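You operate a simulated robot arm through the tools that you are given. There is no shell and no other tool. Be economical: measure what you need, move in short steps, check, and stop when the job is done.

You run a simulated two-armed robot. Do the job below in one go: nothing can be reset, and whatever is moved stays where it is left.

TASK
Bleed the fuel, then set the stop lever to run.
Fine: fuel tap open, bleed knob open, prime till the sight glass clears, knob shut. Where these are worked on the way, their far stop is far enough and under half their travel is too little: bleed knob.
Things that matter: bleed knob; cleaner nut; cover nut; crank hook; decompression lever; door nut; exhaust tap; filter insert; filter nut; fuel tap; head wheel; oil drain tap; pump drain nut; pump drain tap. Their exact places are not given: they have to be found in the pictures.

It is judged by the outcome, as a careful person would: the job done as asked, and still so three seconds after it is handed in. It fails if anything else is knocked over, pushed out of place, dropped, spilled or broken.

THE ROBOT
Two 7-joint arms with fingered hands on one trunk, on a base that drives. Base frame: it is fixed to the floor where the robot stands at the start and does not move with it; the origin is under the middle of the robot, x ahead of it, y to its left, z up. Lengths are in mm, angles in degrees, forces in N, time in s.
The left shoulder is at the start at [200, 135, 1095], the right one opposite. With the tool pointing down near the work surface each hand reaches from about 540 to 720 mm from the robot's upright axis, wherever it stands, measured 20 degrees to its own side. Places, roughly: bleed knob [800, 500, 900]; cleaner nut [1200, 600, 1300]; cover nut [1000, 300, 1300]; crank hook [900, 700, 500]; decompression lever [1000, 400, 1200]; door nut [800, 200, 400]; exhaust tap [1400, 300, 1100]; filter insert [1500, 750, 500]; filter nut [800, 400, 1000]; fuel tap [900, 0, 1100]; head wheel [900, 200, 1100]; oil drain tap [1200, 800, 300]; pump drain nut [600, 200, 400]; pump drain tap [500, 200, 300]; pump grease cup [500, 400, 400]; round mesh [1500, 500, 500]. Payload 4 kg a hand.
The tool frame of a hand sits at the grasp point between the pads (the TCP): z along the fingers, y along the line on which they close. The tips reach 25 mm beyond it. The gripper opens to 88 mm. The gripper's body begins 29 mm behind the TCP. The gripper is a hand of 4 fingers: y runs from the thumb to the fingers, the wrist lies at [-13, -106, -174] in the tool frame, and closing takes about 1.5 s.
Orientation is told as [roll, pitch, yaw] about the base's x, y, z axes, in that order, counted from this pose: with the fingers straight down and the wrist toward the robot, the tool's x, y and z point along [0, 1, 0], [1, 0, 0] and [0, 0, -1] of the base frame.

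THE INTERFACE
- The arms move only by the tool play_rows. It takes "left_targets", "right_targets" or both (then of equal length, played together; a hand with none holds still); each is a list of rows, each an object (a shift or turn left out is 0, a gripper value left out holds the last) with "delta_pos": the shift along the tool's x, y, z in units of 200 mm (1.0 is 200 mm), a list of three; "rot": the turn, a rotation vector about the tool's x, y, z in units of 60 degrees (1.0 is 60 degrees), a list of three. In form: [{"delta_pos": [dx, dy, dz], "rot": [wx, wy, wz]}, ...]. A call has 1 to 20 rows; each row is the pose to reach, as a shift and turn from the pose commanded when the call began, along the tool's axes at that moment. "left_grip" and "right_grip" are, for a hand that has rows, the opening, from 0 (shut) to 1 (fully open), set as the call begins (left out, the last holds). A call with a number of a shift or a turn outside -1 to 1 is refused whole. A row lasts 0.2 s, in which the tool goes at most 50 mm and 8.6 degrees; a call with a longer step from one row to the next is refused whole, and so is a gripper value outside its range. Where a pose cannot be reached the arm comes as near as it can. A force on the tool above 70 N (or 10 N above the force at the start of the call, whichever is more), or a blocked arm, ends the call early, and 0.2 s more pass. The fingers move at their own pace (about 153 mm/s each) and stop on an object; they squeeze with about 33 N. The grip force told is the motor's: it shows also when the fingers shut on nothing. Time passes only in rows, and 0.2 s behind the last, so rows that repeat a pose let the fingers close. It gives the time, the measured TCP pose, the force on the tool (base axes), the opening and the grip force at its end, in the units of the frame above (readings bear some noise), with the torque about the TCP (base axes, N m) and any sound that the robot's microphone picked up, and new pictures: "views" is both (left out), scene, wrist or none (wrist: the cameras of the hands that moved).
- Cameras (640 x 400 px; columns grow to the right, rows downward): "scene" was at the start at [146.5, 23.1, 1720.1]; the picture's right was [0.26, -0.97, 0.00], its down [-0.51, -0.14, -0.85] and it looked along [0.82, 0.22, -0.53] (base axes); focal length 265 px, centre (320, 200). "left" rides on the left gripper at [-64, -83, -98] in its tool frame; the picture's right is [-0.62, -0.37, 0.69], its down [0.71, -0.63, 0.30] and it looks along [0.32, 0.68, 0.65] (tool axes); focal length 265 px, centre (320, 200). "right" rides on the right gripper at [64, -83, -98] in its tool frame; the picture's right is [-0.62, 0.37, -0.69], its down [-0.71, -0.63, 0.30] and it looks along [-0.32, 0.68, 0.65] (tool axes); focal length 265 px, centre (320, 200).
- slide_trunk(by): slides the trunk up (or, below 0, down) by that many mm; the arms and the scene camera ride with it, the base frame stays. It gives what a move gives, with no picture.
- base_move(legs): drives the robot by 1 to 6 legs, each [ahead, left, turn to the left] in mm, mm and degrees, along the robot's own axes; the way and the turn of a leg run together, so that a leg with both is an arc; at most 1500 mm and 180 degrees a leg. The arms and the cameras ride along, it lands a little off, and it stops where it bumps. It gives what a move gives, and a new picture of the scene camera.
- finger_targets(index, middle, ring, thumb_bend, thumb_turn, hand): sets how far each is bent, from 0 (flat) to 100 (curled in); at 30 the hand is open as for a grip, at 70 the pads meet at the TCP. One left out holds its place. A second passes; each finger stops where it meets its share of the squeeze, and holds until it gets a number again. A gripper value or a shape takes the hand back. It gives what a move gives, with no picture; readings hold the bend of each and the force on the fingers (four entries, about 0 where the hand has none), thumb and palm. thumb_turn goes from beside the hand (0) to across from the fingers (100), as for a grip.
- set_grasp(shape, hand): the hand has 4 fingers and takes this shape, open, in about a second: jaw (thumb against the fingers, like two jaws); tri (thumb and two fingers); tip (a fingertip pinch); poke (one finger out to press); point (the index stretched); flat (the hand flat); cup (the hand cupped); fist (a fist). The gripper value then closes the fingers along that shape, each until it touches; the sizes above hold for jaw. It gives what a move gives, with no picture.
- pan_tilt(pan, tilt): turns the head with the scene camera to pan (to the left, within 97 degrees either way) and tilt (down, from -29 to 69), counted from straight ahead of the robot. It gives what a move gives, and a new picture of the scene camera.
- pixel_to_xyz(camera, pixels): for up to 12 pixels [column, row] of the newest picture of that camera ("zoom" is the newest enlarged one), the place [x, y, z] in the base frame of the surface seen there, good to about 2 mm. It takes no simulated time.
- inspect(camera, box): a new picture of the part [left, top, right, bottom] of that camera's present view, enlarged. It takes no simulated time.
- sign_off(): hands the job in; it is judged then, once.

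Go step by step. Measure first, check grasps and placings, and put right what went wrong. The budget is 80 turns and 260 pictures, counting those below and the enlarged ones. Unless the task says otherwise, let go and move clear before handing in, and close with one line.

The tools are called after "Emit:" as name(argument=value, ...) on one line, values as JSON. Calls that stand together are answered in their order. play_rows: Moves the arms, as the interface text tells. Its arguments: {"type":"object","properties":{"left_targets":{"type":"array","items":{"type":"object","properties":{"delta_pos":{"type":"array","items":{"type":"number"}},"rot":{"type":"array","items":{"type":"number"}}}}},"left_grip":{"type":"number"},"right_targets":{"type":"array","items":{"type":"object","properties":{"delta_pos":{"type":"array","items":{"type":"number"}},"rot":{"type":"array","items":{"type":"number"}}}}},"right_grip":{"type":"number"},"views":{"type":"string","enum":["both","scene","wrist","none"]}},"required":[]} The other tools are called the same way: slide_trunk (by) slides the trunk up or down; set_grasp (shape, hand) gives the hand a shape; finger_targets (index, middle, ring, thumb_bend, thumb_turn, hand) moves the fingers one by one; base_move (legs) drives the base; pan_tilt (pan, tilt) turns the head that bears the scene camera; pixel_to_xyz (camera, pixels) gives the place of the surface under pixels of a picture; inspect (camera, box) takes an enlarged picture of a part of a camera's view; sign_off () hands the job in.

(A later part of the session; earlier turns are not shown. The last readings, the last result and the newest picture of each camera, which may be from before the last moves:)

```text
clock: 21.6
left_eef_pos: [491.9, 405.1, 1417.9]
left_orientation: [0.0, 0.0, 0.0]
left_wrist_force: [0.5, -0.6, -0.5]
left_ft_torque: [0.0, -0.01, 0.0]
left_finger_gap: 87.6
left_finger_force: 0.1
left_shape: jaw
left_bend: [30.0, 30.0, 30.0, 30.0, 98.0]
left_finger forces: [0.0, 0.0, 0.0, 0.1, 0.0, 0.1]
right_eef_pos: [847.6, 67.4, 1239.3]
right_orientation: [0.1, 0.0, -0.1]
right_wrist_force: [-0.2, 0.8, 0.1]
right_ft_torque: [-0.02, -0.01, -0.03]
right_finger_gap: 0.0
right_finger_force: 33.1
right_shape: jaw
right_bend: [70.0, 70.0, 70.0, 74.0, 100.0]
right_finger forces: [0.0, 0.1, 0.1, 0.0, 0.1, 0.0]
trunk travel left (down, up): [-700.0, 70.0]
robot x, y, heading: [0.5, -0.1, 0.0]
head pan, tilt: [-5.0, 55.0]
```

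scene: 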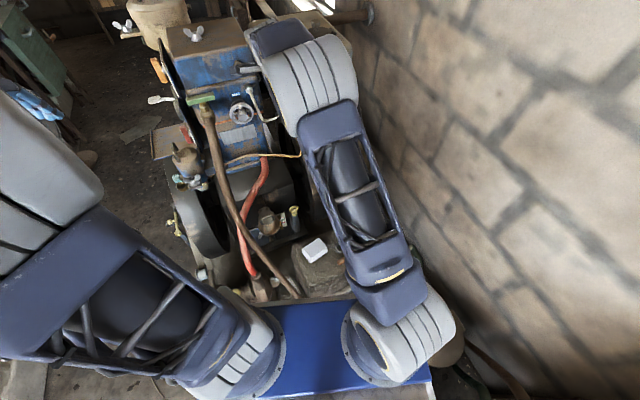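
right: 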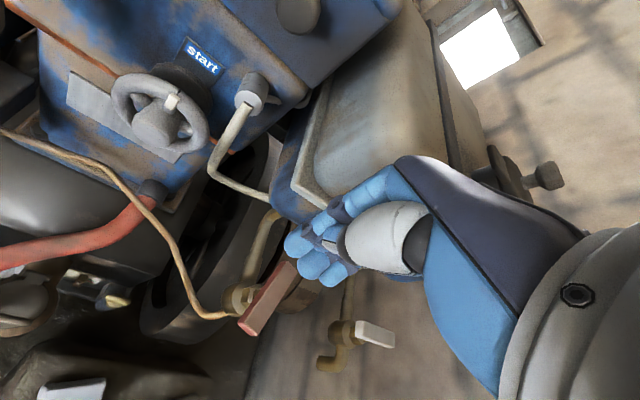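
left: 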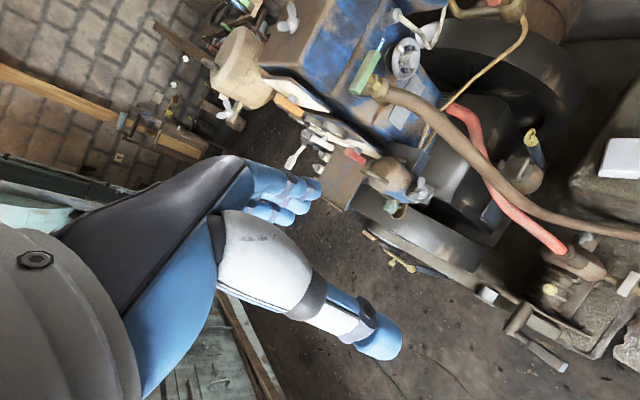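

The hand is at yaw 0 with its fingers closed. I'll descend beside the bar's near end and push toward -y.

Emit:
play_rows(right_targets=[{"delta_pos": [0, -0.02, 0.2]}, {"delta_pos": [0, -0.02, 0.4]}, {"delta_pos": [0, -0.02, 0.6]}, {"delta_pos": [0, -0.02, 0.75]}], views="wrist")

Emit:
play_rows(right_targets=[{"delta_pos": [-0.05, 0, 0]}, {"delta_pos": [-0.1, 0, 0]}, {"delta_pos": [-0.14, 0, 0]}, {"delta_pos": [-0.17, 0, 0]}, {"delta_pos": [-0.19, 0, 0]}, {"delta_pos": [-0.21, 0, 0]}], views="wrist")

```text
clock: 22.6
left_eef_pos: [492.4, 406.8, 1418.7]
left_orientation: [0.0, 0.0, 0.0]
left_wrist_force: [-0.8, -0.1, 0.2]
left_ft_torque: [-0.04, 0.03, -0.01]
left_finger_gap: 87.7
left_finger_force: 0.1
left_shape: jaw
left_bend: [30.0, 30.0, 30.0, 30.0, 98.0]
left_finger forces: [0.1, 0.1, 0.0, 0.0, 0.0, 0.0]
right_eef_pos: [844.2, 69.3, 1091.8]
right_orientation: [0.0, 0.0, 0.0]
right_wrist_force: [1.0, -0.3, -0.7]
right_ft_torque: [0.03, 0.0, 0.01]
right_finger_gap: 0.0
right_finger_force: 33.1
right_shape: jaw
right_bend: [70.0, 70.0, 70.0, 74.0, 100.0]
right_finger forces: [0.0, 0.0, 0.1, 0.0, 0.1, 0.0]
trunk travel left (down, up): [-700.0, 70.0]
robot x, y, heading: [-1.9, -2.8, -0.1]
head pan, tilt: [-5.0, 55.0]
```

right: 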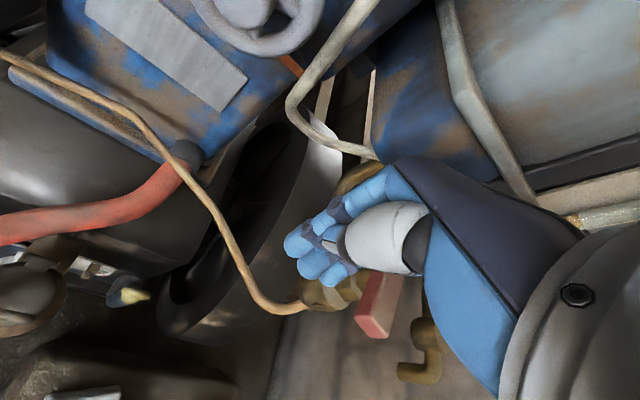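

```text
clock: 24.0
left_eef_pos: [492.4, 406.2, 1418.5]
left_orientation: [0.0, 0.0, 0.0]
left_wrist_force: [0.2, 0.0, 0.0]
left_ft_torque: [0.02, 0.02, 0.02]
left_finger_gap: 87.5
left_finger_force: 0.0
left_shape: jaw
left_bend: [30.0, 30.0, 30.0, 30.0, 98.0]
left_finger forces: [0.0, 0.0, 0.0, 0.1, 0.1, 0.0]
right_eef_pos: [843.5, 28.7, 1089.3]
right_orientation: [0.0, -0.1, 0.0]
right_wrist_force: [-0.4, 5.8, 0.5]
right_ft_torque: [-0.01, -0.03, 0.04]
right_finger_gap: 0.0
right_finger_force: 33.1
right_shape: jaw
right_bend: [70.0, 70.0, 70.0, 74.0, 100.0]
right_finger forces: [0.1, 0.0, 6.0, 0.0, 0.0, 0.0]
trunk travel left (down, up): [-700.0, 70.0]
robot x, y, heading: [-0.2, 1.3, 0.0]
head pan, tilt: [-5.0, 55.0]
```

right: 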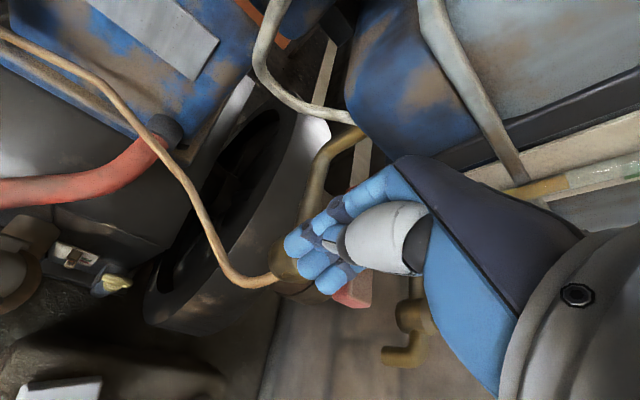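

Contact is made at about 6 N. I'll keep pushing in small steps until the stop shows.

Emit:
play_rows(right_targets=[{"delta_pos": [-0.015, 0, 0]}, {"delta_pos": [-0.03, 0, 0]}, {"delta_pos": [-0.045, 0, 0]}, {"delta_pos": [-0.06, 0, 0]}, {"delta_pos": [-0.07, 0, 0]}, {"delta_pos": [-0.08, 0, 0]}], views="wrist")

```text
clock: 25.4
left_eef_pos: [490.6, 407.8, 1418.9]
left_orientation: [0.0, -0.1, 0.0]
left_wrist_force: [-0.2, 0.3, 0.6]
left_ft_torque: [-0.03, 0.05, -0.03]
left_finger_gap: 87.8
left_finger_force: 0.1
left_shape: jaw
left_bend: [30.0, 30.0, 30.0, 30.0, 98.0]
left_finger forces: [0.1, 0.1, 0.1, 0.1, 0.1, 0.1]
right_eef_pos: [844.5, 16.9, 1091.9]
right_orientation: [0.3, -0.3, 0.3]
right_wrist_force: [2.6, 28.2, 22.3]
right_ft_torque: [-0.3, 0.15, 0.09]
right_finger_gap: 0.4
right_finger_force: 32.5
right_shape: jaw
right_bend: [70.0, 70.0, 70.0, 74.0, 100.0]
right_finger forces: [0.1, 27.7, 20.9, 0.1, 0.1, 0.1]
trunk travel left (down, up): [-700.0, 70.0]
robot x, y, heading: [1.2, 2.0, 0.1]
head pan, tilt: [-5.0, 55.0]
```

right: 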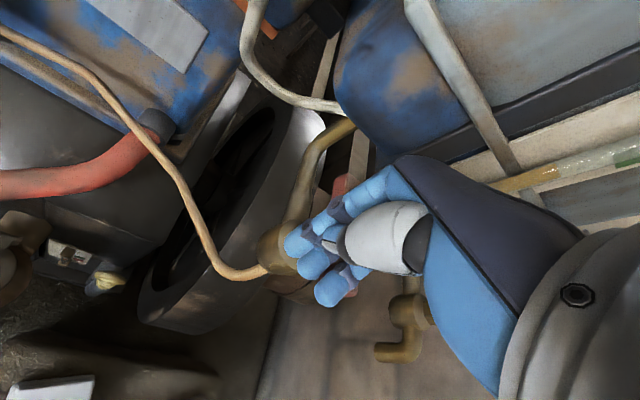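

Force rose to 28 N sideways and 22 N up, so this is either the stop or the stem. I'll back off, lift and measure the bar.

Emit:
play_rows(right_targets=[{"delta_pos": [0.08, 0, 0]}, {"delta_pos": [0.1, -0.1, -0.2]}, {"delta_pos": [0.1, -0.3, -0.4]}, {"delta_pos": [0.1, -0.5, -0.6]}, {"delta_pos": [0.1, -0.7, -0.6]}, {"delta_pos": [0.1, -0.9, -0.6]}], views="both")

Emit:
inspect(camera="scene", box=[260, 80, 360, 150])

```text
refused: row 3 steps farther than a row can; nothing moved
```

```text
5.71 times, centred on (310, 115) of scene
```

zoom: 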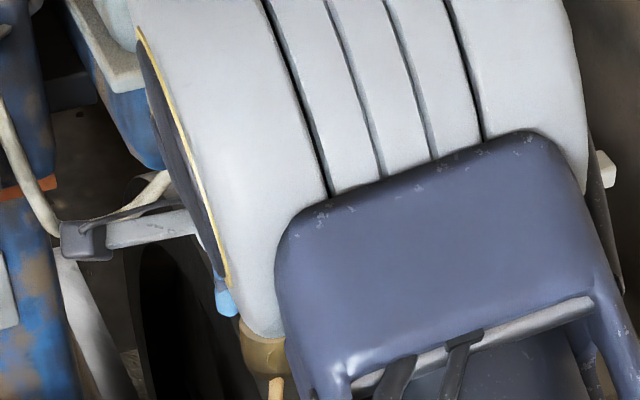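

Emit:
play_rows(right_targets=[{"delta_pos": [0.08, 0, 0]}, {"delta_pos": [0.1, -0.1, -0.15]}, {"delta_pos": [0.1, -0.2, -0.35]}, {"delta_pos": [0.1, -0.35, -0.5]}, {"delta_pos": [0.1, -0.55, -0.6]}, {"delta_pos": [0.1, -0.75, -0.6]}, {"delta_pos": [0.1, -0.95, -0.6]}], views="both")

Emit:
inspect(camera="right", box=[200, 100, 360, 200])

```text
clock: 27.0
left_eef_pos: [492.4, 405.6, 1416.5]
left_orientation: [0.0, 0.0, 0.0]
left_wrist_force: [0.5, -0.4, -0.2]
left_ft_torque: [-0.01, -0.01, 0.03]
left_finger_gap: 87.5
left_finger_force: 0.0
left_shape: jaw
left_bend: [30.0, 30.0, 30.0, 30.0, 98.0]
left_finger forces: [0.0, 0.0, 0.0, 0.0, 0.1, 0.1]
right_eef_pos: [653.1, 29.1, 1209.2]
right_orientation: [-0.1, 0.1, 0.0]
right_wrist_force: [0.0, 0.7, -0.2]
right_ft_torque: [0.01, -0.01, -0.04]
right_finger_gap: 0.2
right_finger_force: 32.8
right_shape: jaw
right_bend: [70.0, 70.0, 70.0, 74.0, 100.0]
right_finger forces: [0.1, 0.0, 0.1, 0.0, 0.0, 0.1]
trunk travel left (down, up): [-700.0, 70.0]
robot x, y, heading: [-0.7, -2.3, -0.2]
head pan, tilt: [-5.0, 55.0]
```

scene: 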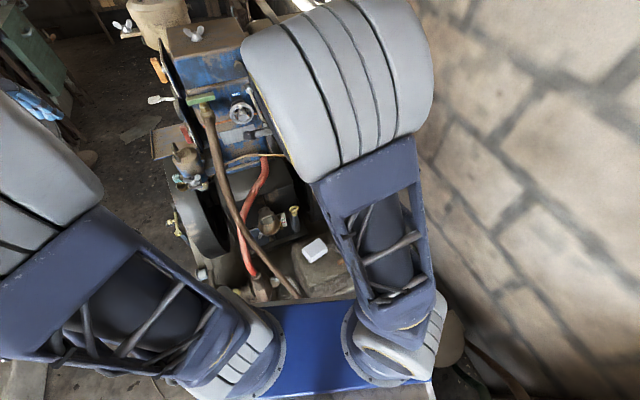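
right: 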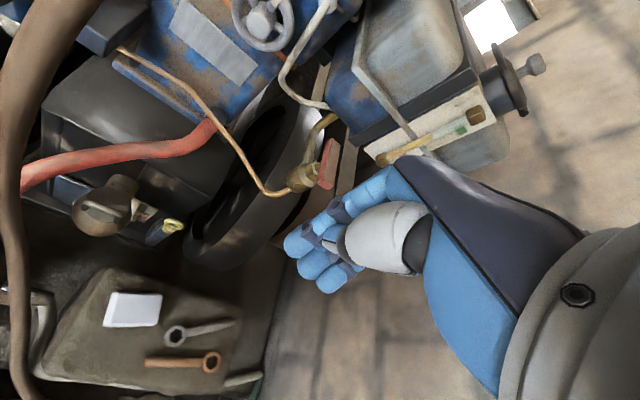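

```text
4.00 times, centred on (280, 150) of right
```

zoom: 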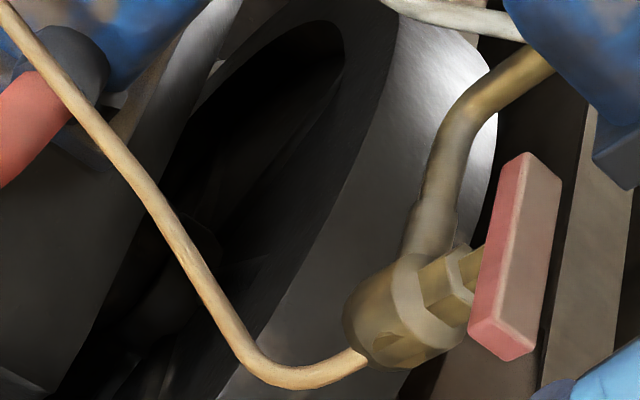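

Emit:
pixel_to_xyz(camera="zoom", pixels=[[529, 165], [552, 180], [497, 318], [528, 340], [522, 250], [420, 230], [365, 300], [440, 110], [480, 80]])

```text
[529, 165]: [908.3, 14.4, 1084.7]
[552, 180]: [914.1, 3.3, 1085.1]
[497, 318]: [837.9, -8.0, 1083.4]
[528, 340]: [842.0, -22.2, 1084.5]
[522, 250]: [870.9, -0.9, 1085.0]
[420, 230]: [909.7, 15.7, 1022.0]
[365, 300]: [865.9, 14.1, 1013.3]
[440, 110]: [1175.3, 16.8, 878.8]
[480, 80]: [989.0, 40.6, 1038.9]
```

The bar has turned exactly 90°, now in line with the pipe, so the fuel tap is open. I'll retract the right hand up and look left to plan the drive to the panel side.

Emit:
play_rows(right_targets=[{"delta_pos": [0, -0.15, -0.18]}, {"delta_pos": [0, -0.3, -0.36]}, {"delta_pos": [0, -0.45, -0.54]}, {"delta_pos": [0, -0.6, -0.72]}, {"delta_pos": [0, -0.7, -0.9]}], right_grip=1, views="none")

Emit:
pan_tilt(pan=75, tilt=50)

Emit:
pixel_to_xyz(camera="scene", pixels=[[150, 250], [200, 200], [100, 300], [180, 140], [260, 230], [200, 320], [60, 200]])

```text
clock: 28.2
left_eef_pos: [492.0, 406.7, 1417.9]
left_orientation: [0.0, -0.1, 0.1]
left_wrist_force: [0.8, 0.0, -0.4]
left_ft_torque: [0.0, 0.0, 0.0]
left_finger_gap: 87.5
left_finger_force: 0.0
left_shape: jaw
left_bend: [30.0, 30.0, 30.0, 30.0, 98.0]
left_finger forces: [0.0, 0.0, 0.0, 0.0, 0.0, 0.1]
right_eef_pos: [513.4, 30.0, 1387.2]
right_orientation: [-0.1, 0.0, 0.1]
right_wrist_force: [0.3, 0.1, -0.1]
right_ft_torque: [-0.03, 0.02, 0.0]
right_finger_gap: 87.7
right_finger_force: 0.1
right_shape: jaw
right_bend: [30.0, 30.0, 30.0, 30.0, 98.0]
right_finger forces: [0.0, 0.0, 0.0, 0.0, 0.0, 0.0]
trunk travel left (down, up): [-700.0, 70.0]
robot x, y, heading: [3.3, 4.7, -0.0]
head pan, tilt: [-5.0, 55.0]
```

```text
clock: 29.7
left_eef_pos: [491.6, 405.3, 1418.4]
left_orientation: [0.0, 0.0, -0.1]
left_wrist_force: [-0.3, 0.0, -0.5]
left_ft_torque: [0.0, 0.0, -0.04]
left_finger_gap: 87.7
left_finger_force: 0.1
left_shape: jaw
left_bend: [30.0, 30.0, 30.0, 30.0, 98.0]
left_finger forces: [0.0, 0.1, 0.0, 0.1, 0.0, 0.1]
right_eef_pos: [513.9, 30.5, 1388.7]
right_orientation: [0.0, 0.1, -0.1]
right_wrist_force: [-0.4, -0.2, -0.4]
right_ft_torque: [0.0, 0.0, -0.02]
right_finger_gap: 87.5
right_finger_force: 0.0
right_shape: jaw
right_bend: [30.0, 30.0, 30.0, 30.0, 98.0]
right_finger forces: [0.0, 0.1, 0.0, 0.1, 0.0, 0.0]
trunk travel left (down, up): [-700.0, 70.0]
robot x, y, heading: [0.5, -2.0, -0.0]
head pan, tilt: [75.0, 50.0]
```

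scene: 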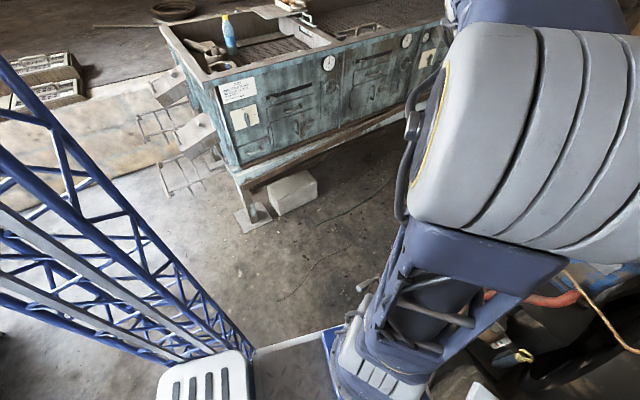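

```text
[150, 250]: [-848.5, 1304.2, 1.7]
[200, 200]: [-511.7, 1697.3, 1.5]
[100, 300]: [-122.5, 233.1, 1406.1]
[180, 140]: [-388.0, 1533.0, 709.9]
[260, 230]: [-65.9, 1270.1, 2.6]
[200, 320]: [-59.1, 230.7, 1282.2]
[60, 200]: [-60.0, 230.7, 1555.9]
```

Emit:
pixel_to_xyz(camera="scene", pixels=[[295, 185], [250, 205], [395, 115], [350, 135], [380, 170], [330, 260], [360, 280], [300, 360], [400, 60], [240, 130], [290, 210], [375, 345]])

Emit:
pan_tilt(pan=30, tilt=60)

```text
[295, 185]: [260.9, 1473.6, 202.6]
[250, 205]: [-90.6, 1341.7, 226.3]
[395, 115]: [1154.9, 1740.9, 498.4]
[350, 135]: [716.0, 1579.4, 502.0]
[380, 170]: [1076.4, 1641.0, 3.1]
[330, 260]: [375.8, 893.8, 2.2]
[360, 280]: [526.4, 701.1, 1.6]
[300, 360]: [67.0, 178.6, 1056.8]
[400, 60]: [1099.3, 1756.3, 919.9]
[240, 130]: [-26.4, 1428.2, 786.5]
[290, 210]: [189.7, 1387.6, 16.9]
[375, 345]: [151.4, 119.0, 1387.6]
```

```text
clock: 30.8
left_eef_pos: [492.5, 405.5, 1418.6]
left_orientation: [-0.1, 0.0, 0.0]
left_wrist_force: [-0.4, 0.0, 0.2]
left_ft_torque: [-0.03, -0.03, 0.02]
left_finger_gap: 87.7
left_finger_force: 0.1
left_shape: jaw
left_bend: [30.0, 30.0, 30.0, 30.0, 98.0]
left_finger forces: [0.0, 0.1, 0.1, 0.0, 0.1, 0.0]
right_eef_pos: [513.8, 30.3, 1388.0]
right_orientation: [0.0, 0.0, 0.0]
right_wrist_force: [0.1, -0.2, 0.1]
right_ft_torque: [-0.02, 0.02, 0.01]
right_finger_gap: 87.7
right_finger_force: 0.1
right_shape: jaw
right_bend: [30.0, 30.0, 30.0, 30.0, 98.0]
right_finger forces: [0.0, 0.0, 0.1, 0.0, 0.0, 0.1]
trunk travel left (down, up): [-700.0, 70.0]
robot x, y, heading: [-2.6, 2.0, 0.1]
head pan, tilt: [30.0, 60.0]
```

scene: 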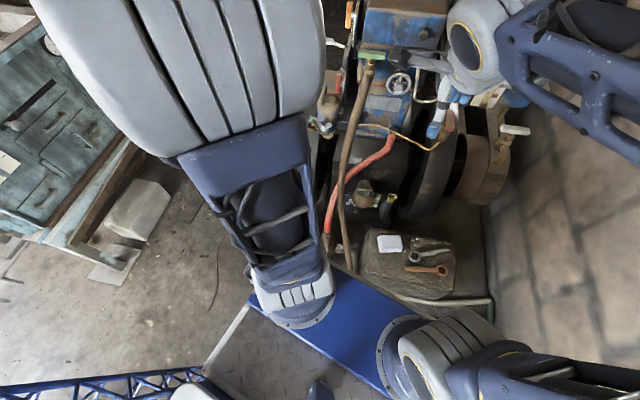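

The floor corridor between the engine and the bench (front edge y≈1450–1600) is free. I'll drive left 900 mm, then turn right 40° to face the panel.

Emit:
base_move(legs=[[0, 900, 0], [0, 0, -40]])

Emit:
pan_tilt(pan=0, tilt=40)

```text
clock: 37.4
left_eef_pos: [639.6, 899.3, 1419.0]
left_orientation: [0.0, 0.0, -39.7]
left_wrist_force: [-0.4, -0.1, -1.0]
left_ft_torque: [0.01, 0.03, -0.02]
left_finger_gap: 87.7
left_finger_force: 0.2
left_shape: jaw
left_bend: [30.0, 30.0, 30.0, 30.0, 98.0]
left_finger forces: [0.0, 0.0, 0.1, 0.0, 0.1, 0.0]
right_eef_pos: [416.1, 596.9, 1387.7]
right_orientation: [0.0, 0.1, -39.8]
right_wrist_force: [0.0, 0.4, -0.2]
right_ft_torque: [0.0, 0.02, 0.02]
right_finger_gap: 87.5
right_finger_force: 0.1
right_shape: jaw
right_bend: [30.0, 30.0, 30.0, 30.0, 98.0]
right_finger forces: [0.1, 0.1, 0.0, 0.0, 0.0, 0.0]
trunk travel left (down, up): [-700.0, 70.0]
robot x, y, heading: [1.9, 901.4, -39.8]
head pan, tilt: [30.0, 60.0]
```

scene: 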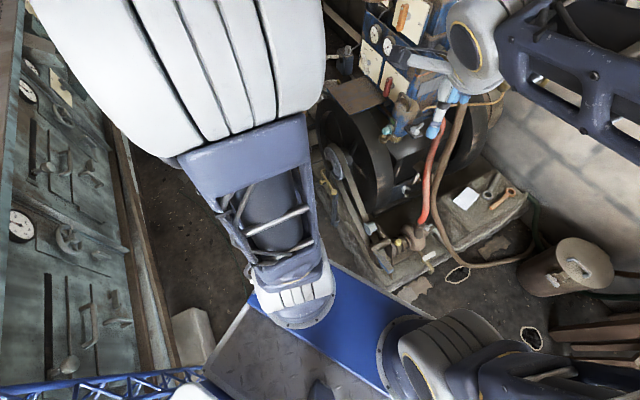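

```text
clock: 38.4
left_eef_pos: [639.0, 899.1, 1418.0]
left_orientation: [-0.1, -0.1, -39.8]
left_wrist_force: [0.2, -0.4, -0.7]
left_ft_torque: [-0.03, -0.02, -0.01]
left_finger_gap: 87.6
left_finger_force: 0.1
left_shape: jaw
left_bend: [30.0, 30.0, 30.0, 30.0, 98.0]
left_finger forces: [0.0, 0.1, 0.0, 0.0, 0.0, 0.0]
right_eef_pos: [417.6, 597.4, 1386.9]
right_orientation: [0.0, 0.1, -39.7]
right_wrist_force: [-0.2, -0.1, -0.4]
right_ft_torque: [0.01, 0.04, 0.03]
right_finger_gap: 87.6
right_finger_force: 0.1
right_shape: jaw
right_bend: [30.0, 30.0, 30.0, 30.0, 98.0]
right_finger forces: [0.1, 0.0, 0.0, 0.0, 0.0, 0.0]
trunk travel left (down, up): [-700.0, 70.0]
robot x, y, heading: [1.1, 901.3, -39.8]
head pan, tilt: [0.0, 40.0]
```

scene: 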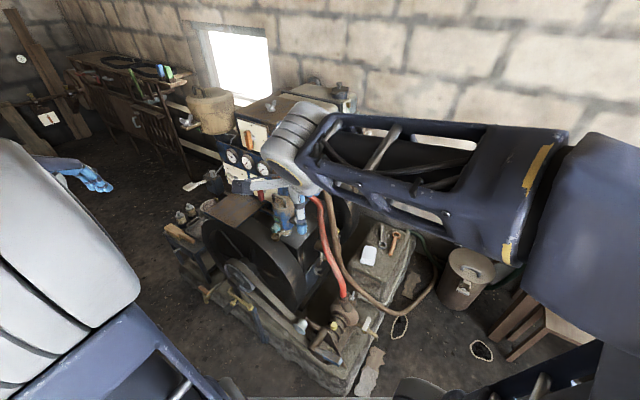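

The panel is now visible around (245,150). I'll zoom in on it.

Emit:
inspect(camera="scene", box=[170, 110, 310, 240])

Emit:
inspect(camera="scene", box=[210, 110, 290, 200])

```text
3.08 times, centred on (240, 175) of scene
```

zoom: 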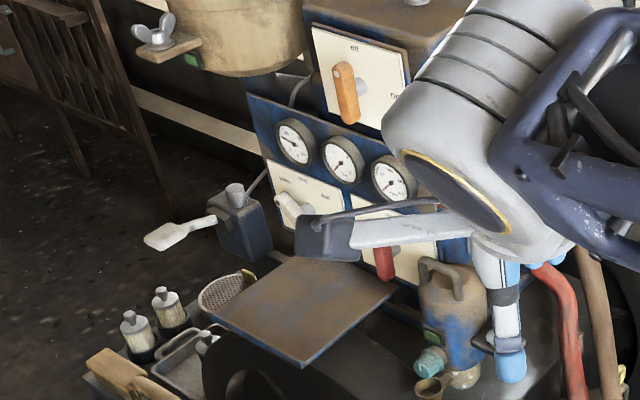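

```text
4.44 times, centred on (250, 155) of scene
```

zoom: 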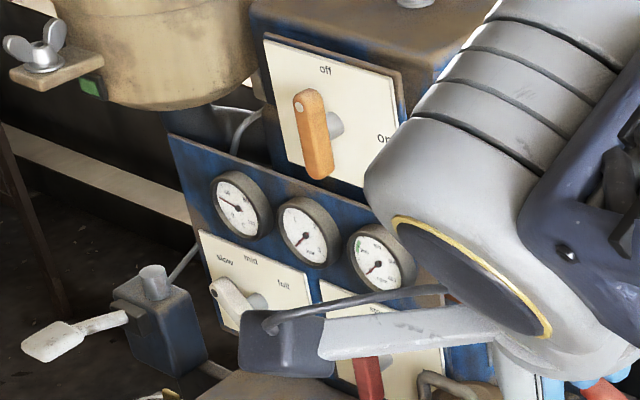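

The orange lever is marked off/on, the white one slow/mid/full, and the red one is likely stop/run. A blue box carries a white lever. The right arm hides part of this, so I'll move it right and up.

Emit:
play_rows(right_targets=[{"delta_pos": [-0.2, 0, 0]}, {"delta_pos": [-0.4, 0, 0]}, {"delta_pos": [-0.6, 0, 0]}, {"delta_pos": [-0.8, 0, 0]}, {"delta_pos": [-1.0, 0, 0]}], views="none")

Emit:
play_rows(right_targets=[{"delta_pos": [-0.2, 0, 0]}, {"delta_pos": [-0.4, 0, 0]}, {"delta_pos": [-0.6, 0, 0]}], views="scene")

Emit:
inspect(camera="scene", box=[200, 120, 300, 240])

```text
clock: 39.6
left_eef_pos: [638.4, 898.2, 1419.4]
left_orientation: [0.1, 0.0, -39.7]
left_wrist_force: [0.1, -0.9, -0.4]
left_ft_torque: [0.01, -0.01, -0.03]
left_finger_gap: 87.8
left_finger_force: 0.0
left_shape: jaw
left_bend: [30.0, 30.0, 30.0, 30.0, 98.0]
left_finger forces: [0.0, 0.1, 0.0, 0.1, 0.0, 0.0]
right_eef_pos: [289.1, 442.8, 1387.2]
right_orientation: [0.0, 0.1, -39.7]
right_wrist_force: [0.1, 0.6, -0.1]
right_ft_torque: [0.0, 0.01, 0.04]
right_finger_gap: 87.5
right_finger_force: 0.1
right_shape: jaw
right_bend: [30.0, 30.0, 30.0, 30.0, 98.0]
right_finger forces: [0.0, 0.0, 0.0, 0.0, 0.0, 0.1]
trunk travel left (down, up): [-700.0, 70.0]
robot x, y, heading: [-1.5, 901.7, -39.7]
head pan, tilt: [0.0, 40.0]
```

```text
clock: 40.4
left_eef_pos: [637.7, 899.2, 1417.3]
left_orientation: [0.0, 0.0, -39.7]
left_wrist_force: [-0.7, 0.5, -0.8]
left_ft_torque: [-0.05, -0.04, 0.02]
left_finger_gap: 87.6
left_finger_force: 0.1
left_shape: jaw
left_bend: [30.0, 30.0, 30.0, 30.0, 98.0]
left_finger forces: [0.0, 0.1, 0.0, 0.0, 0.0, 0.0]
right_eef_pos: [211.7, 350.5, 1387.9]
right_orientation: [-0.1, 0.0, -39.6]
right_wrist_force: [0.4, 0.3, -0.1]
right_ft_torque: [0.01, 0.04, 0.01]
right_finger_gap: 87.5
right_finger_force: 0.2
right_shape: jaw
right_bend: [30.0, 30.0, 30.0, 30.0, 98.0]
right_finger forces: [0.1, 0.0, 0.0, 0.0, 0.0, 0.0]
trunk travel left (down, up): [-700.0, 70.0]
robot x, y, heading: [-2.0, 905.4, -39.6]
head pan, tilt: [0.0, 40.0]
```

scene: 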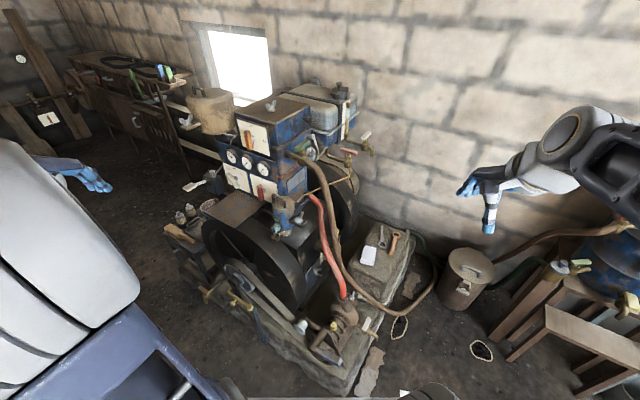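

```text
3.33 times, centred on (250, 180) of scene
```

zoom: 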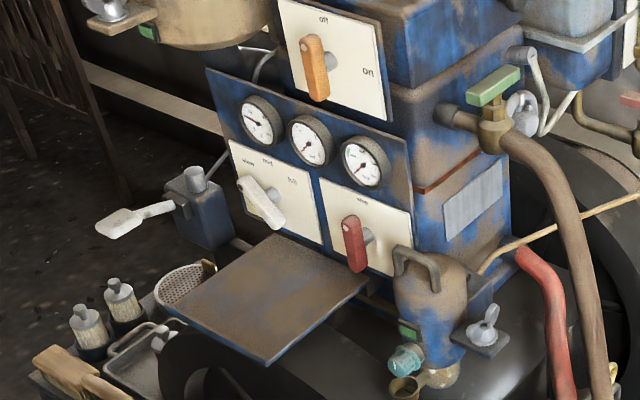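

Now a clear view. I'll zoom closer on the stop plate, the bleed knob and the pump.

Emit:
inspect(camera="scene", box=[245, 165, 285, 205])

Emit:
inspect(camera="scene", box=[260, 190, 310, 250])

Emit:
inspect(camera="scene", box=[175, 155, 250, 205])

```text
10.00 times, centred on (265, 185) of scene
```

zoom: 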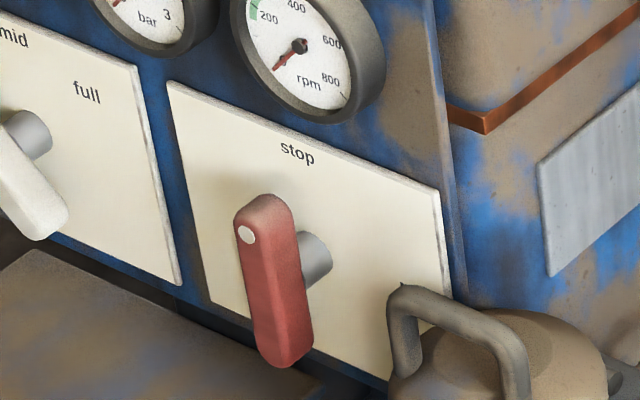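

```text
6.67 times, centred on (285, 220) of scene
```

zoom: 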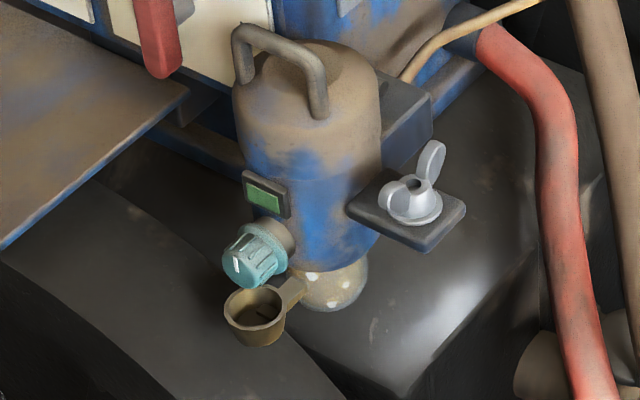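

```text
8.00 times, centred on (212, 180) of scene
```

zoom: 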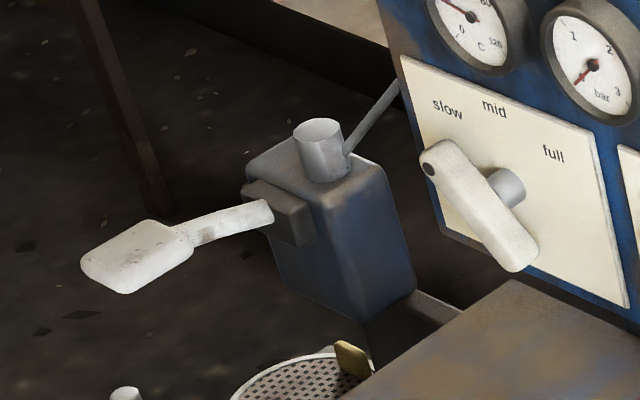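

The bleed knob carries a white index line. The glass bowl under the filter shows bubbles (the sight glass), and the blue box with the white lever looks like the primer. Next I'll measure the obstacles sticking out near the floor so I can stand facing the panel.

Emit:
pixel_to_xyz(camera="scene", pixels=[[208, 293], [235, 300], [180, 235], [200, 270], [250, 330], [300, 325], [190, 186], [215, 205], [150, 290], [320, 385], [225, 240], [188, 215]])

Emit:
inspect(camera="scene", box=[150, 200, 310, 390])

Emit:
pan_tilt(pan=10, tilt=69)

```text
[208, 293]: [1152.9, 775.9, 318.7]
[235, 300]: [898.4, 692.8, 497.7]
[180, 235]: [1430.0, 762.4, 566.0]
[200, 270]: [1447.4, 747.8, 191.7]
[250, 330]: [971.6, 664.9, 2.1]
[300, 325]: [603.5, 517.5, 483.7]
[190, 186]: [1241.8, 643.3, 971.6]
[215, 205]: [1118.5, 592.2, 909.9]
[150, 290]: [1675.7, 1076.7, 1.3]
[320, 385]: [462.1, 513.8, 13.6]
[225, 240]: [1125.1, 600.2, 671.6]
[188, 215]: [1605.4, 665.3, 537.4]
```

```text
2.11 times, centred on (230, 295) of scene
```

zoom: 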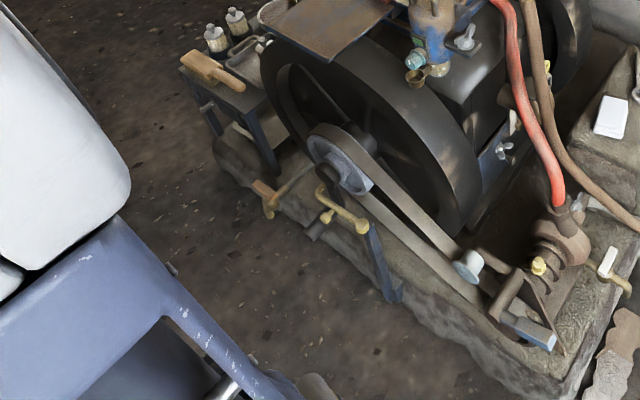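

```text
clock: 41.3
left_eef_pos: [638.5, 899.1, 1418.3]
left_orientation: [0.0, 0.0, -39.8]
left_wrist_force: [-0.5, 0.2, 0.0]
left_ft_torque: [-0.02, -0.01, 0.0]
left_finger_gap: 87.5
left_finger_force: 0.1
left_shape: jaw
left_bend: [30.0, 30.0, 30.0, 30.0, 98.0]
left_finger forces: [0.0, 0.0, 0.0, 0.1, 0.0, 0.0]
right_eef_pos: [212.0, 352.0, 1388.5]
right_orientation: [0.0, 0.0, -39.7]
right_wrist_force: [-0.6, -0.3, 0.0]
right_ft_torque: [-0.05, -0.01, -0.02]
right_finger_gap: 88.0
right_finger_force: 0.0
right_shape: jaw
right_bend: [30.0, 30.0, 30.0, 30.0, 98.0]
right_finger forces: [0.0, 0.0, 0.0, 0.0, 0.1, 0.0]
trunk travel left (down, up): [-700.0, 70.0]
robot x, y, heading: [0.5, 898.5, -39.8]
head pan, tilt: [10.0, 68.8]
```

scene: 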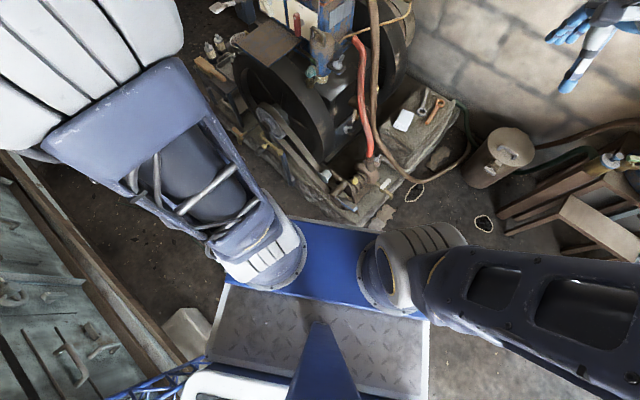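

Emit:
pixel_to_xyz(camera="scene", pixels=[[225, 345], [422, 330], [320, 300], [215, 300], [428, 390], [330, 235], [250, 330], [400, 330]])

```text
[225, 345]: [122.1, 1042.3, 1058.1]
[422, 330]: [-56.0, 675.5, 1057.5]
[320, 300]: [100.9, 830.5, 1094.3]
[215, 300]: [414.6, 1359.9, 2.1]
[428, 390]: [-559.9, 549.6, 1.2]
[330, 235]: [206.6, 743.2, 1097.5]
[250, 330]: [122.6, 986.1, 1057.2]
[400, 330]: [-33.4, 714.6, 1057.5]
```

My footprint is small (about ±200 mm visible) and the oil drain tap reaches y≈776. I'll raise the trunk, pull both hands in, turn to face -y and drive beside the panel.

Emit:
slide_trunk(by=68)

Emit:
play_rows(left_targets=[{"delta_pos": [0, -0.15, 0]}, {"delta_pos": [0, -0.3, 0]}, {"delta_pos": [0, -0.45, 0]}, {"delta_pos": [0, -0.6, 0]}], right_targets=[{"delta_pos": [0, -0.15, 0]}, {"delta_pos": [0, -0.3, 0]}, {"delta_pos": [0, -0.45, 0]}, {"delta_pos": [0, -0.6, 0]}], views="none")

Emit:
base_move(legs=[[0, 0, -50], [-280, 980, 0]])

Emit:
pan_tilt(pan=0, tilt=45)

```text
clock: 42.4
left_eef_pos: [638.5, 896.8, 1486.8]
left_orientation: [0.0, 0.0, -39.8]
left_wrist_force: [0.1, -0.9, 0.4]
left_ft_torque: [0.0, 0.0, 0.0]
left_finger_gap: 87.7
left_finger_force: 0.0
left_shape: jaw
left_bend: [30.0, 30.0, 30.0, 30.0, 98.0]
left_finger forces: [0.0, 0.1, 0.0, 0.0, 0.0, 0.0]
right_eef_pos: [212.4, 350.5, 1455.2]
right_orientation: [-0.1, 0.0, -39.7]
right_wrist_force: [-1.4, -0.3, 0.3]
right_ft_torque: [0.05, 0.01, 0.01]
right_finger_gap: 87.5
right_finger_force: 0.1
right_shape: jaw
right_bend: [30.0, 30.0, 30.0, 30.0, 98.0]
right_finger forces: [0.0, 0.0, 0.0, 0.0, 0.1, 0.1]
trunk travel left (down, up): [-768.0, 2.0]
robot x, y, heading: [-1.1, 899.1, -39.4]
head pan, tilt: [10.0, 68.8]
```

```text
clock: 43.4
left_eef_pos: [547.7, 975.0, 1487.3]
left_orientation: [0.0, 0.0, -39.7]
left_wrist_force: [0.8, 0.3, 0.4]
left_ft_torque: [0.05, -0.02, 0.01]
left_finger_gap: 87.9
left_finger_force: 0.0
left_shape: jaw
left_bend: [30.0, 30.0, 30.0, 30.0, 98.0]
left_finger forces: [0.0, 0.0, 0.0, 0.0, 0.0, 0.0]
right_eef_pos: [118.3, 427.7, 1456.5]
right_orientation: [0.0, 0.0, -39.7]
right_wrist_force: [-0.5, 1.7, -0.6]
right_ft_torque: [0.02, 0.0, 0.02]
right_finger_gap: 87.8
right_finger_force: 0.0
right_shape: jaw
right_bend: [30.0, 30.0, 30.0, 30.0, 98.0]
right_finger forces: [0.0, 0.0, 0.1, 0.0, 0.0, 0.0]
trunk travel left (down, up): [-768.0, 2.0]
robot x, y, heading: [-0.5, 899.8, -39.7]
head pan, tilt: [10.0, 68.8]
```

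```text
clock: 51.0
left_eef_pos: [1394.1, 783.8, 1489.2]
left_orientation: [0.1, 0.0, -91.0]
left_wrist_force: [-0.1, -0.6, 0.9]
left_ft_torque: [-0.03, 0.01, -0.02]
left_finger_gap: 87.7
left_finger_force: 0.1
left_shape: jaw
left_bend: [30.0, 30.0, 30.0, 30.0, 98.0]
left_finger forces: [0.0, 0.0, 0.1, 0.1, 0.1, 0.0]
right_eef_pos: [698.3, 776.0, 1457.0]
right_orientation: [0.1, 0.0, -91.0]
right_wrist_force: [0.3, 0.1, -0.1]
right_ft_torque: [0.01, 0.04, 0.01]
right_finger_gap: 87.9
right_finger_force: 0.1
right_shape: jaw
right_bend: [30.0, 30.0, 30.0, 30.0, 98.0]
right_finger forces: [0.0, 0.0, 0.1, 0.0, 0.0, 0.0]
trunk travel left (down, up): [-768.0, 2.0]
robot x, y, heading: [995.0, 1165.2, -91.4]
head pan, tilt: [10.0, 68.8]
```

scene: 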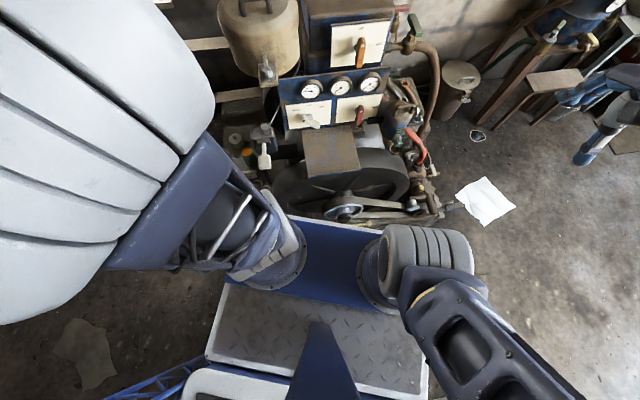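

```text
clock: 51.9
left_eef_pos: [1393.4, 783.9, 1486.0]
left_orientation: [0.0, 0.0, -91.1]
left_wrist_force: [-0.6, 0.1, 0.2]
left_ft_torque: [0.0, 0.02, 0.0]
left_finger_gap: 87.6
left_finger_force: 0.1
left_shape: jaw
left_bend: [30.0, 30.0, 30.0, 30.0, 98.0]
left_finger forces: [0.0, 0.1, 0.1, 0.0, 0.1, 0.0]
right_eef_pos: [698.9, 775.2, 1457.1]
right_orientation: [-0.1, 0.0, -91.1]
right_wrist_force: [-1.1, -0.3, 0.0]
right_ft_torque: [-0.03, 0.0, -0.03]
right_finger_gap: 87.5
right_finger_force: 0.1
right_shape: jaw
right_bend: [30.0, 30.0, 30.0, 30.0, 98.0]
right_finger forces: [0.0, 0.0, 0.1, 0.0, 0.0, 0.0]
trunk travel left (down, up): [-768.0, 2.0]
robot x, y, heading: [993.1, 1164.3, -91.2]
head pan, tilt: [0.0, 45.0]
```

scene: 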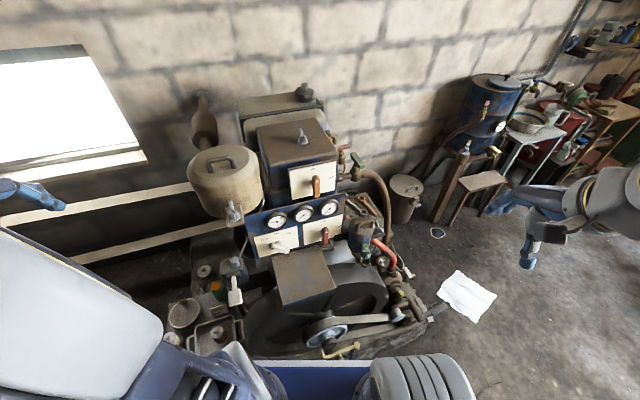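

I'm standing well at (994,1164), facing the panel. I'll zoom on the panel with its pump and on the filter.

Emit:
inspect(camera="scene", box=[190, 190, 290, 310])

Emit:
inspect(camera="scene", box=[340, 200, 420, 300])

Emit:
inspect(camera="scene", box=[280, 170, 360, 260])

```text
3.33 times, centred on (240, 250) of scene
```

zoom: 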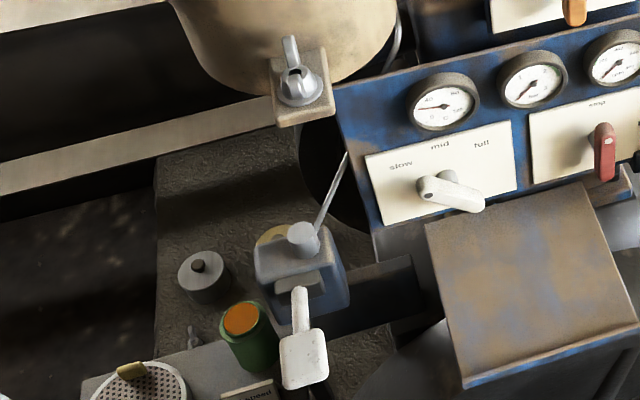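

```text
4.00 times, centred on (380, 250) of scene
```

zoom: 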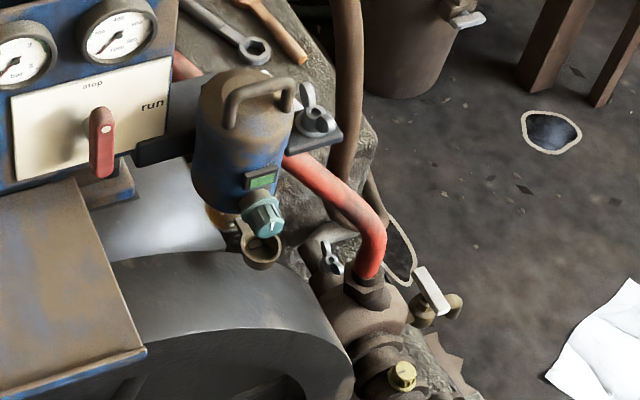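

```text
4.44 times, centred on (320, 215) of scene
```

zoom: 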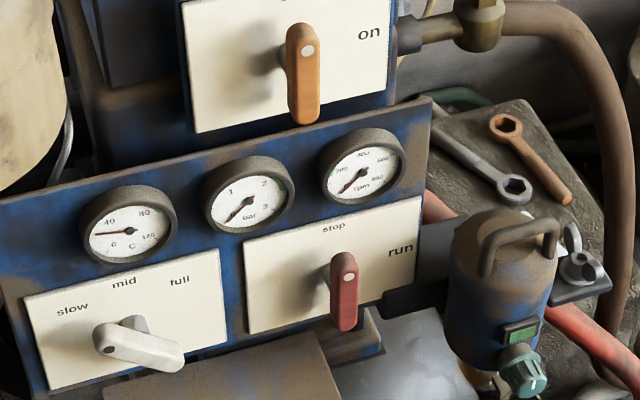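

"Run" is on the right of the red plate and "stop" at the top. I'll do a tight zoom on the knob to measure it.

Emit:
inspect(camera="scene", box=[348, 235, 380, 270])

Emit:
pixel_to_xyz(camera="zoom", pixels=[[320, 200], [340, 240], [300, 200], [360, 200], [320, 160], [320, 280], [260, 120], [330, 100], [280, 320]])

```text
11.43 times, centred on (364, 252) of scene
```

zoom: 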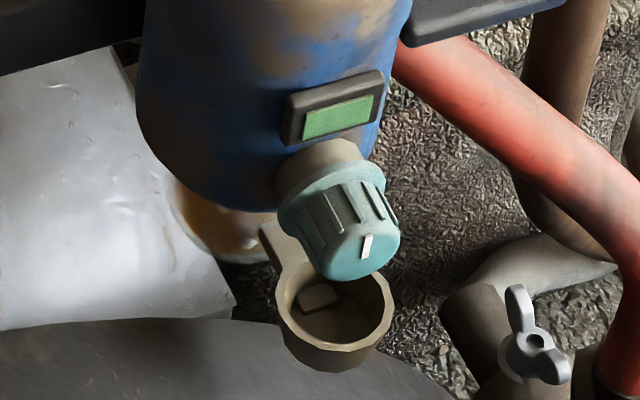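

```text
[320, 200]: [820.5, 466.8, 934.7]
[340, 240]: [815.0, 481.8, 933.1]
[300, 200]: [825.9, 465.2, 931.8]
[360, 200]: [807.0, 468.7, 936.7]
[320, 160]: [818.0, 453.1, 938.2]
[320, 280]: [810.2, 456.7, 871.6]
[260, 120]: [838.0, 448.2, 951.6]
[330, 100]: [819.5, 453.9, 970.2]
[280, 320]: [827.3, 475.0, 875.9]
```

The knob axis points at me (+y), centred near [808, ~470, 925], with a spill cup below it. I'll lower the trunk and pitch the right hand forward in free space, staging it before the knob.

Emit:
slide_trunk(by=-150)

Emit:
play_rows(right_targets=[{"delta_pos": [0.07, 0, 0.12], "rot": [-0.125, 0, 0]}, {"delta_pos": [0.14, 0, 0.24], "rot": [-0.25, 0, 0]}, {"delta_pos": [0.21, 0, 0.36], "rot": [-0.375, 0, 0]}, {"delta_pos": [0.28, 0, 0.48], "rot": [-0.5, 0, 0]}, {"delta_pos": [0.35, 0, 0.6], "rot": [-0.625, 0, 0]}, {"delta_pos": [0.42, 0, 0.72], "rot": [-0.75, 0, 0]}, {"delta_pos": [0.49, 0, 0.84], "rot": [-0.875, 0, 0]}, {"delta_pos": [0.54, 0, 1.0], "rot": [-1.0, 0, 0]}], right_grip=0.5, views="both")

```text
clock: 53.6
left_eef_pos: [1394.5, 784.4, 1336.8]
left_orientation: [0.1, -0.1, -91.1]
left_wrist_force: [0.3, 0.5, -0.6]
left_ft_torque: [0.01, 0.02, -0.01]
left_finger_gap: 87.4
left_finger_force: 0.0
left_shape: jaw
left_bend: [30.0, 30.0, 30.0, 30.0, 98.0]
left_finger forces: [0.0, 0.0, 0.1, 0.0, 0.0, 0.0]
right_eef_pos: [698.9, 774.4, 1306.9]
right_orientation: [0.0, 0.0, -90.9]
right_wrist_force: [0.2, -0.3, 0.8]
right_ft_torque: [0.01, 0.0, 0.02]
right_finger_gap: 87.8
right_finger_force: 0.1
right_shape: jaw
right_bend: [30.0, 30.0, 30.0, 30.0, 98.0]
right_finger forces: [0.0, 0.0, 0.1, 0.1, 0.1, 0.0]
trunk travel left (down, up): [-618.0, 152.0]
robot x, y, heading: [996.8, 1165.3, -90.8]
head pan, tilt: [0.0, 45.0]
```

```text
clock: 54.8
left_eef_pos: [1405.3, 778.4, 1330.0]
left_orientation: [-0.6, 0.3, -90.8]
left_wrist_force: [0.7, -0.6, -0.2]
left_ft_torque: [-0.02, 0.03, -0.01]
left_finger_gap: 87.9
left_finger_force: 0.1
left_shape: jaw
left_bend: [30.0, 30.0, 30.0, 30.0, 98.0]
left_finger forces: [0.0, 0.0, 0.0, 0.0, 0.0, 0.1]
right_eef_pos: [660.1, 787.0, 1271.5]
right_orientation: [-4.6, -32.3, -99.1]
right_wrist_force: [-0.2, -0.1, 0.4]
right_ft_torque: [0.01, 0.03, -0.01]
right_finger_gap: 44.5
right_finger_force: 0.1
right_shape: jaw
right_bend: [74.0, 44.0, 41.0, 69.0, 100.0]
right_finger forces: [0.0, 0.0, 0.1, 0.0, 0.0, 0.0]
right hand out of reach, approached as far as the arm can: row 3, 4, 5, 6
trunk travel left (down, up): [-618.0, 152.0]
robot x, y, heading: [992.9, 1165.5, -91.0]
head pan, tilt: [0.0, 45.0]
stopped in row 6 (right hand): the arm was blocked; the commanded pose is now the measured one
```

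scene: 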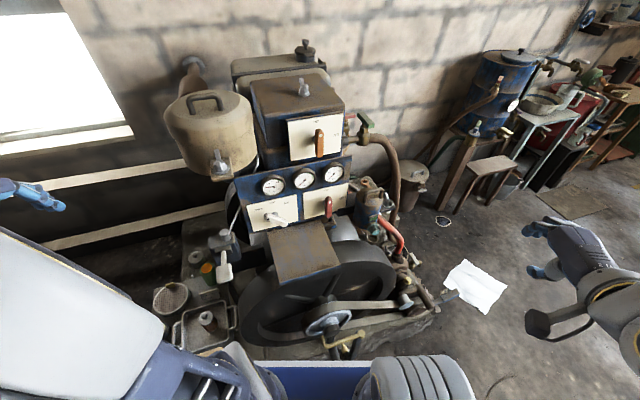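
right: 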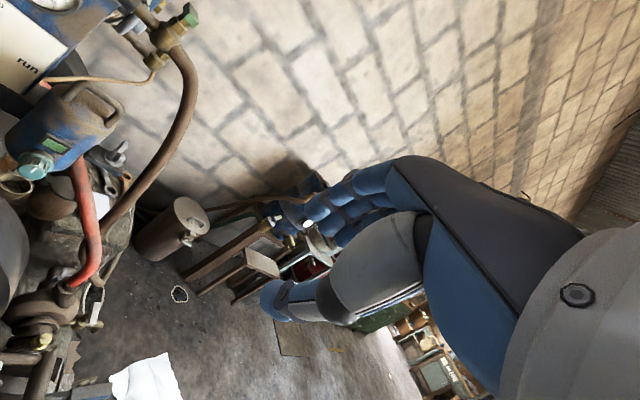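

The arm is too folded there. I'll extend it forward and down before pitching further.

Emit:
play_rows(right_targets=[{"delta_pos": [0.05, 0.09, 0.17]}, {"delta_pos": [0.1, 0.18, 0.34]}, {"delta_pos": [0.15, 0.28, 0.52]}, {"delta_pos": [0.2, 0.37, 0.7]}, {"delta_pos": [0.25, 0.46, 0.87]}], views="none")

```text
clock: 55.4
left_eef_pos: [1399.6, 783.7, 1333.6]
left_orientation: [-0.1, 0.0, -90.9]
left_wrist_force: [0.4, 0.0, -0.5]
left_ft_torque: [-0.06, 0.0, 0.0]
left_finger_gap: 87.5
left_finger_force: 0.1
left_shape: jaw
left_bend: [30.0, 30.0, 30.0, 30.0, 98.0]
left_finger forces: [0.0, 0.0, 0.1, 0.0, 0.0, 0.0]
right_eef_pos: [593.7, 799.7, 1262.8]
right_orientation: [-1.8, -34.7, -114.1]
right_wrist_force: [0.4, 0.5, 0.4]
right_ft_torque: [0.0, 0.02, -0.04]
right_finger_gap: 44.1
right_finger_force: 0.1
right_shape: jaw
right_bend: [74.0, 44.0, 41.0, 69.0, 100.0]
right_finger forces: [0.1, 0.1, 0.0, 0.0, 0.0, 0.0]
right hand out of reach, approached as far as the arm can: row 1, 2
trunk travel left (down, up): [-618.0, 152.0]
robot x, y, heading: [995.4, 1163.4, -91.0]
head pan, tilt: [0.0, 45.0]
stopped in row 2 (right hand): the arm was blocked; the commanded pose is now the measured one
```

Emit:
pan_tilt(pan=-45, tilt=50)

```text
clock: 56.5
left_eef_pos: [1400.4, 785.1, 1336.2]
left_orientation: [-0.2, 0.0, -90.9]
left_wrist_force: [0.2, 0.2, -0.5]
left_ft_torque: [0.0, 0.0, 0.02]
left_finger_gap: 87.6
left_finger_force: 0.2
left_shape: jaw
left_bend: [30.0, 30.0, 30.0, 30.0, 98.0]
left_finger forces: [0.0, 0.0, 0.0, 0.0, 0.1, 0.0]
right_eef_pos: [593.1, 798.8, 1264.7]
right_orientation: [-1.9, -34.8, -113.9]
right_wrist_force: [0.2, 0.0, 0.7]
right_ft_torque: [0.02, -0.01, 0.05]
right_finger_gap: 44.3
right_finger_force: 0.0
right_shape: jaw
right_bend: [74.0, 44.0, 41.0, 69.0, 100.0]
right_finger forces: [0.0, 0.1, 0.0, 0.1, 0.0, 0.0]
trunk travel left (down, up): [-618.0, 152.0]
robot x, y, heading: [992.2, 1163.4, -91.1]
head pan, tilt: [-45.0, 50.0]
```

scene: 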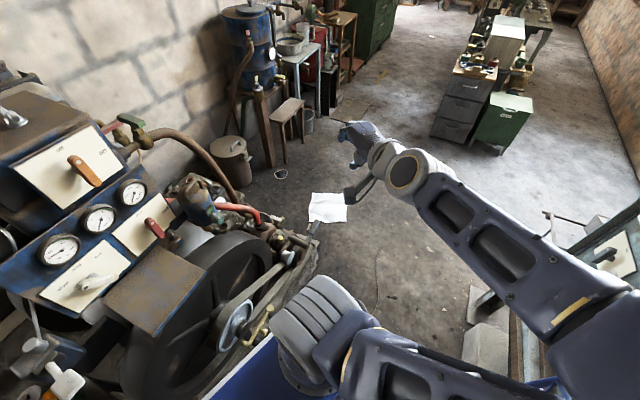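

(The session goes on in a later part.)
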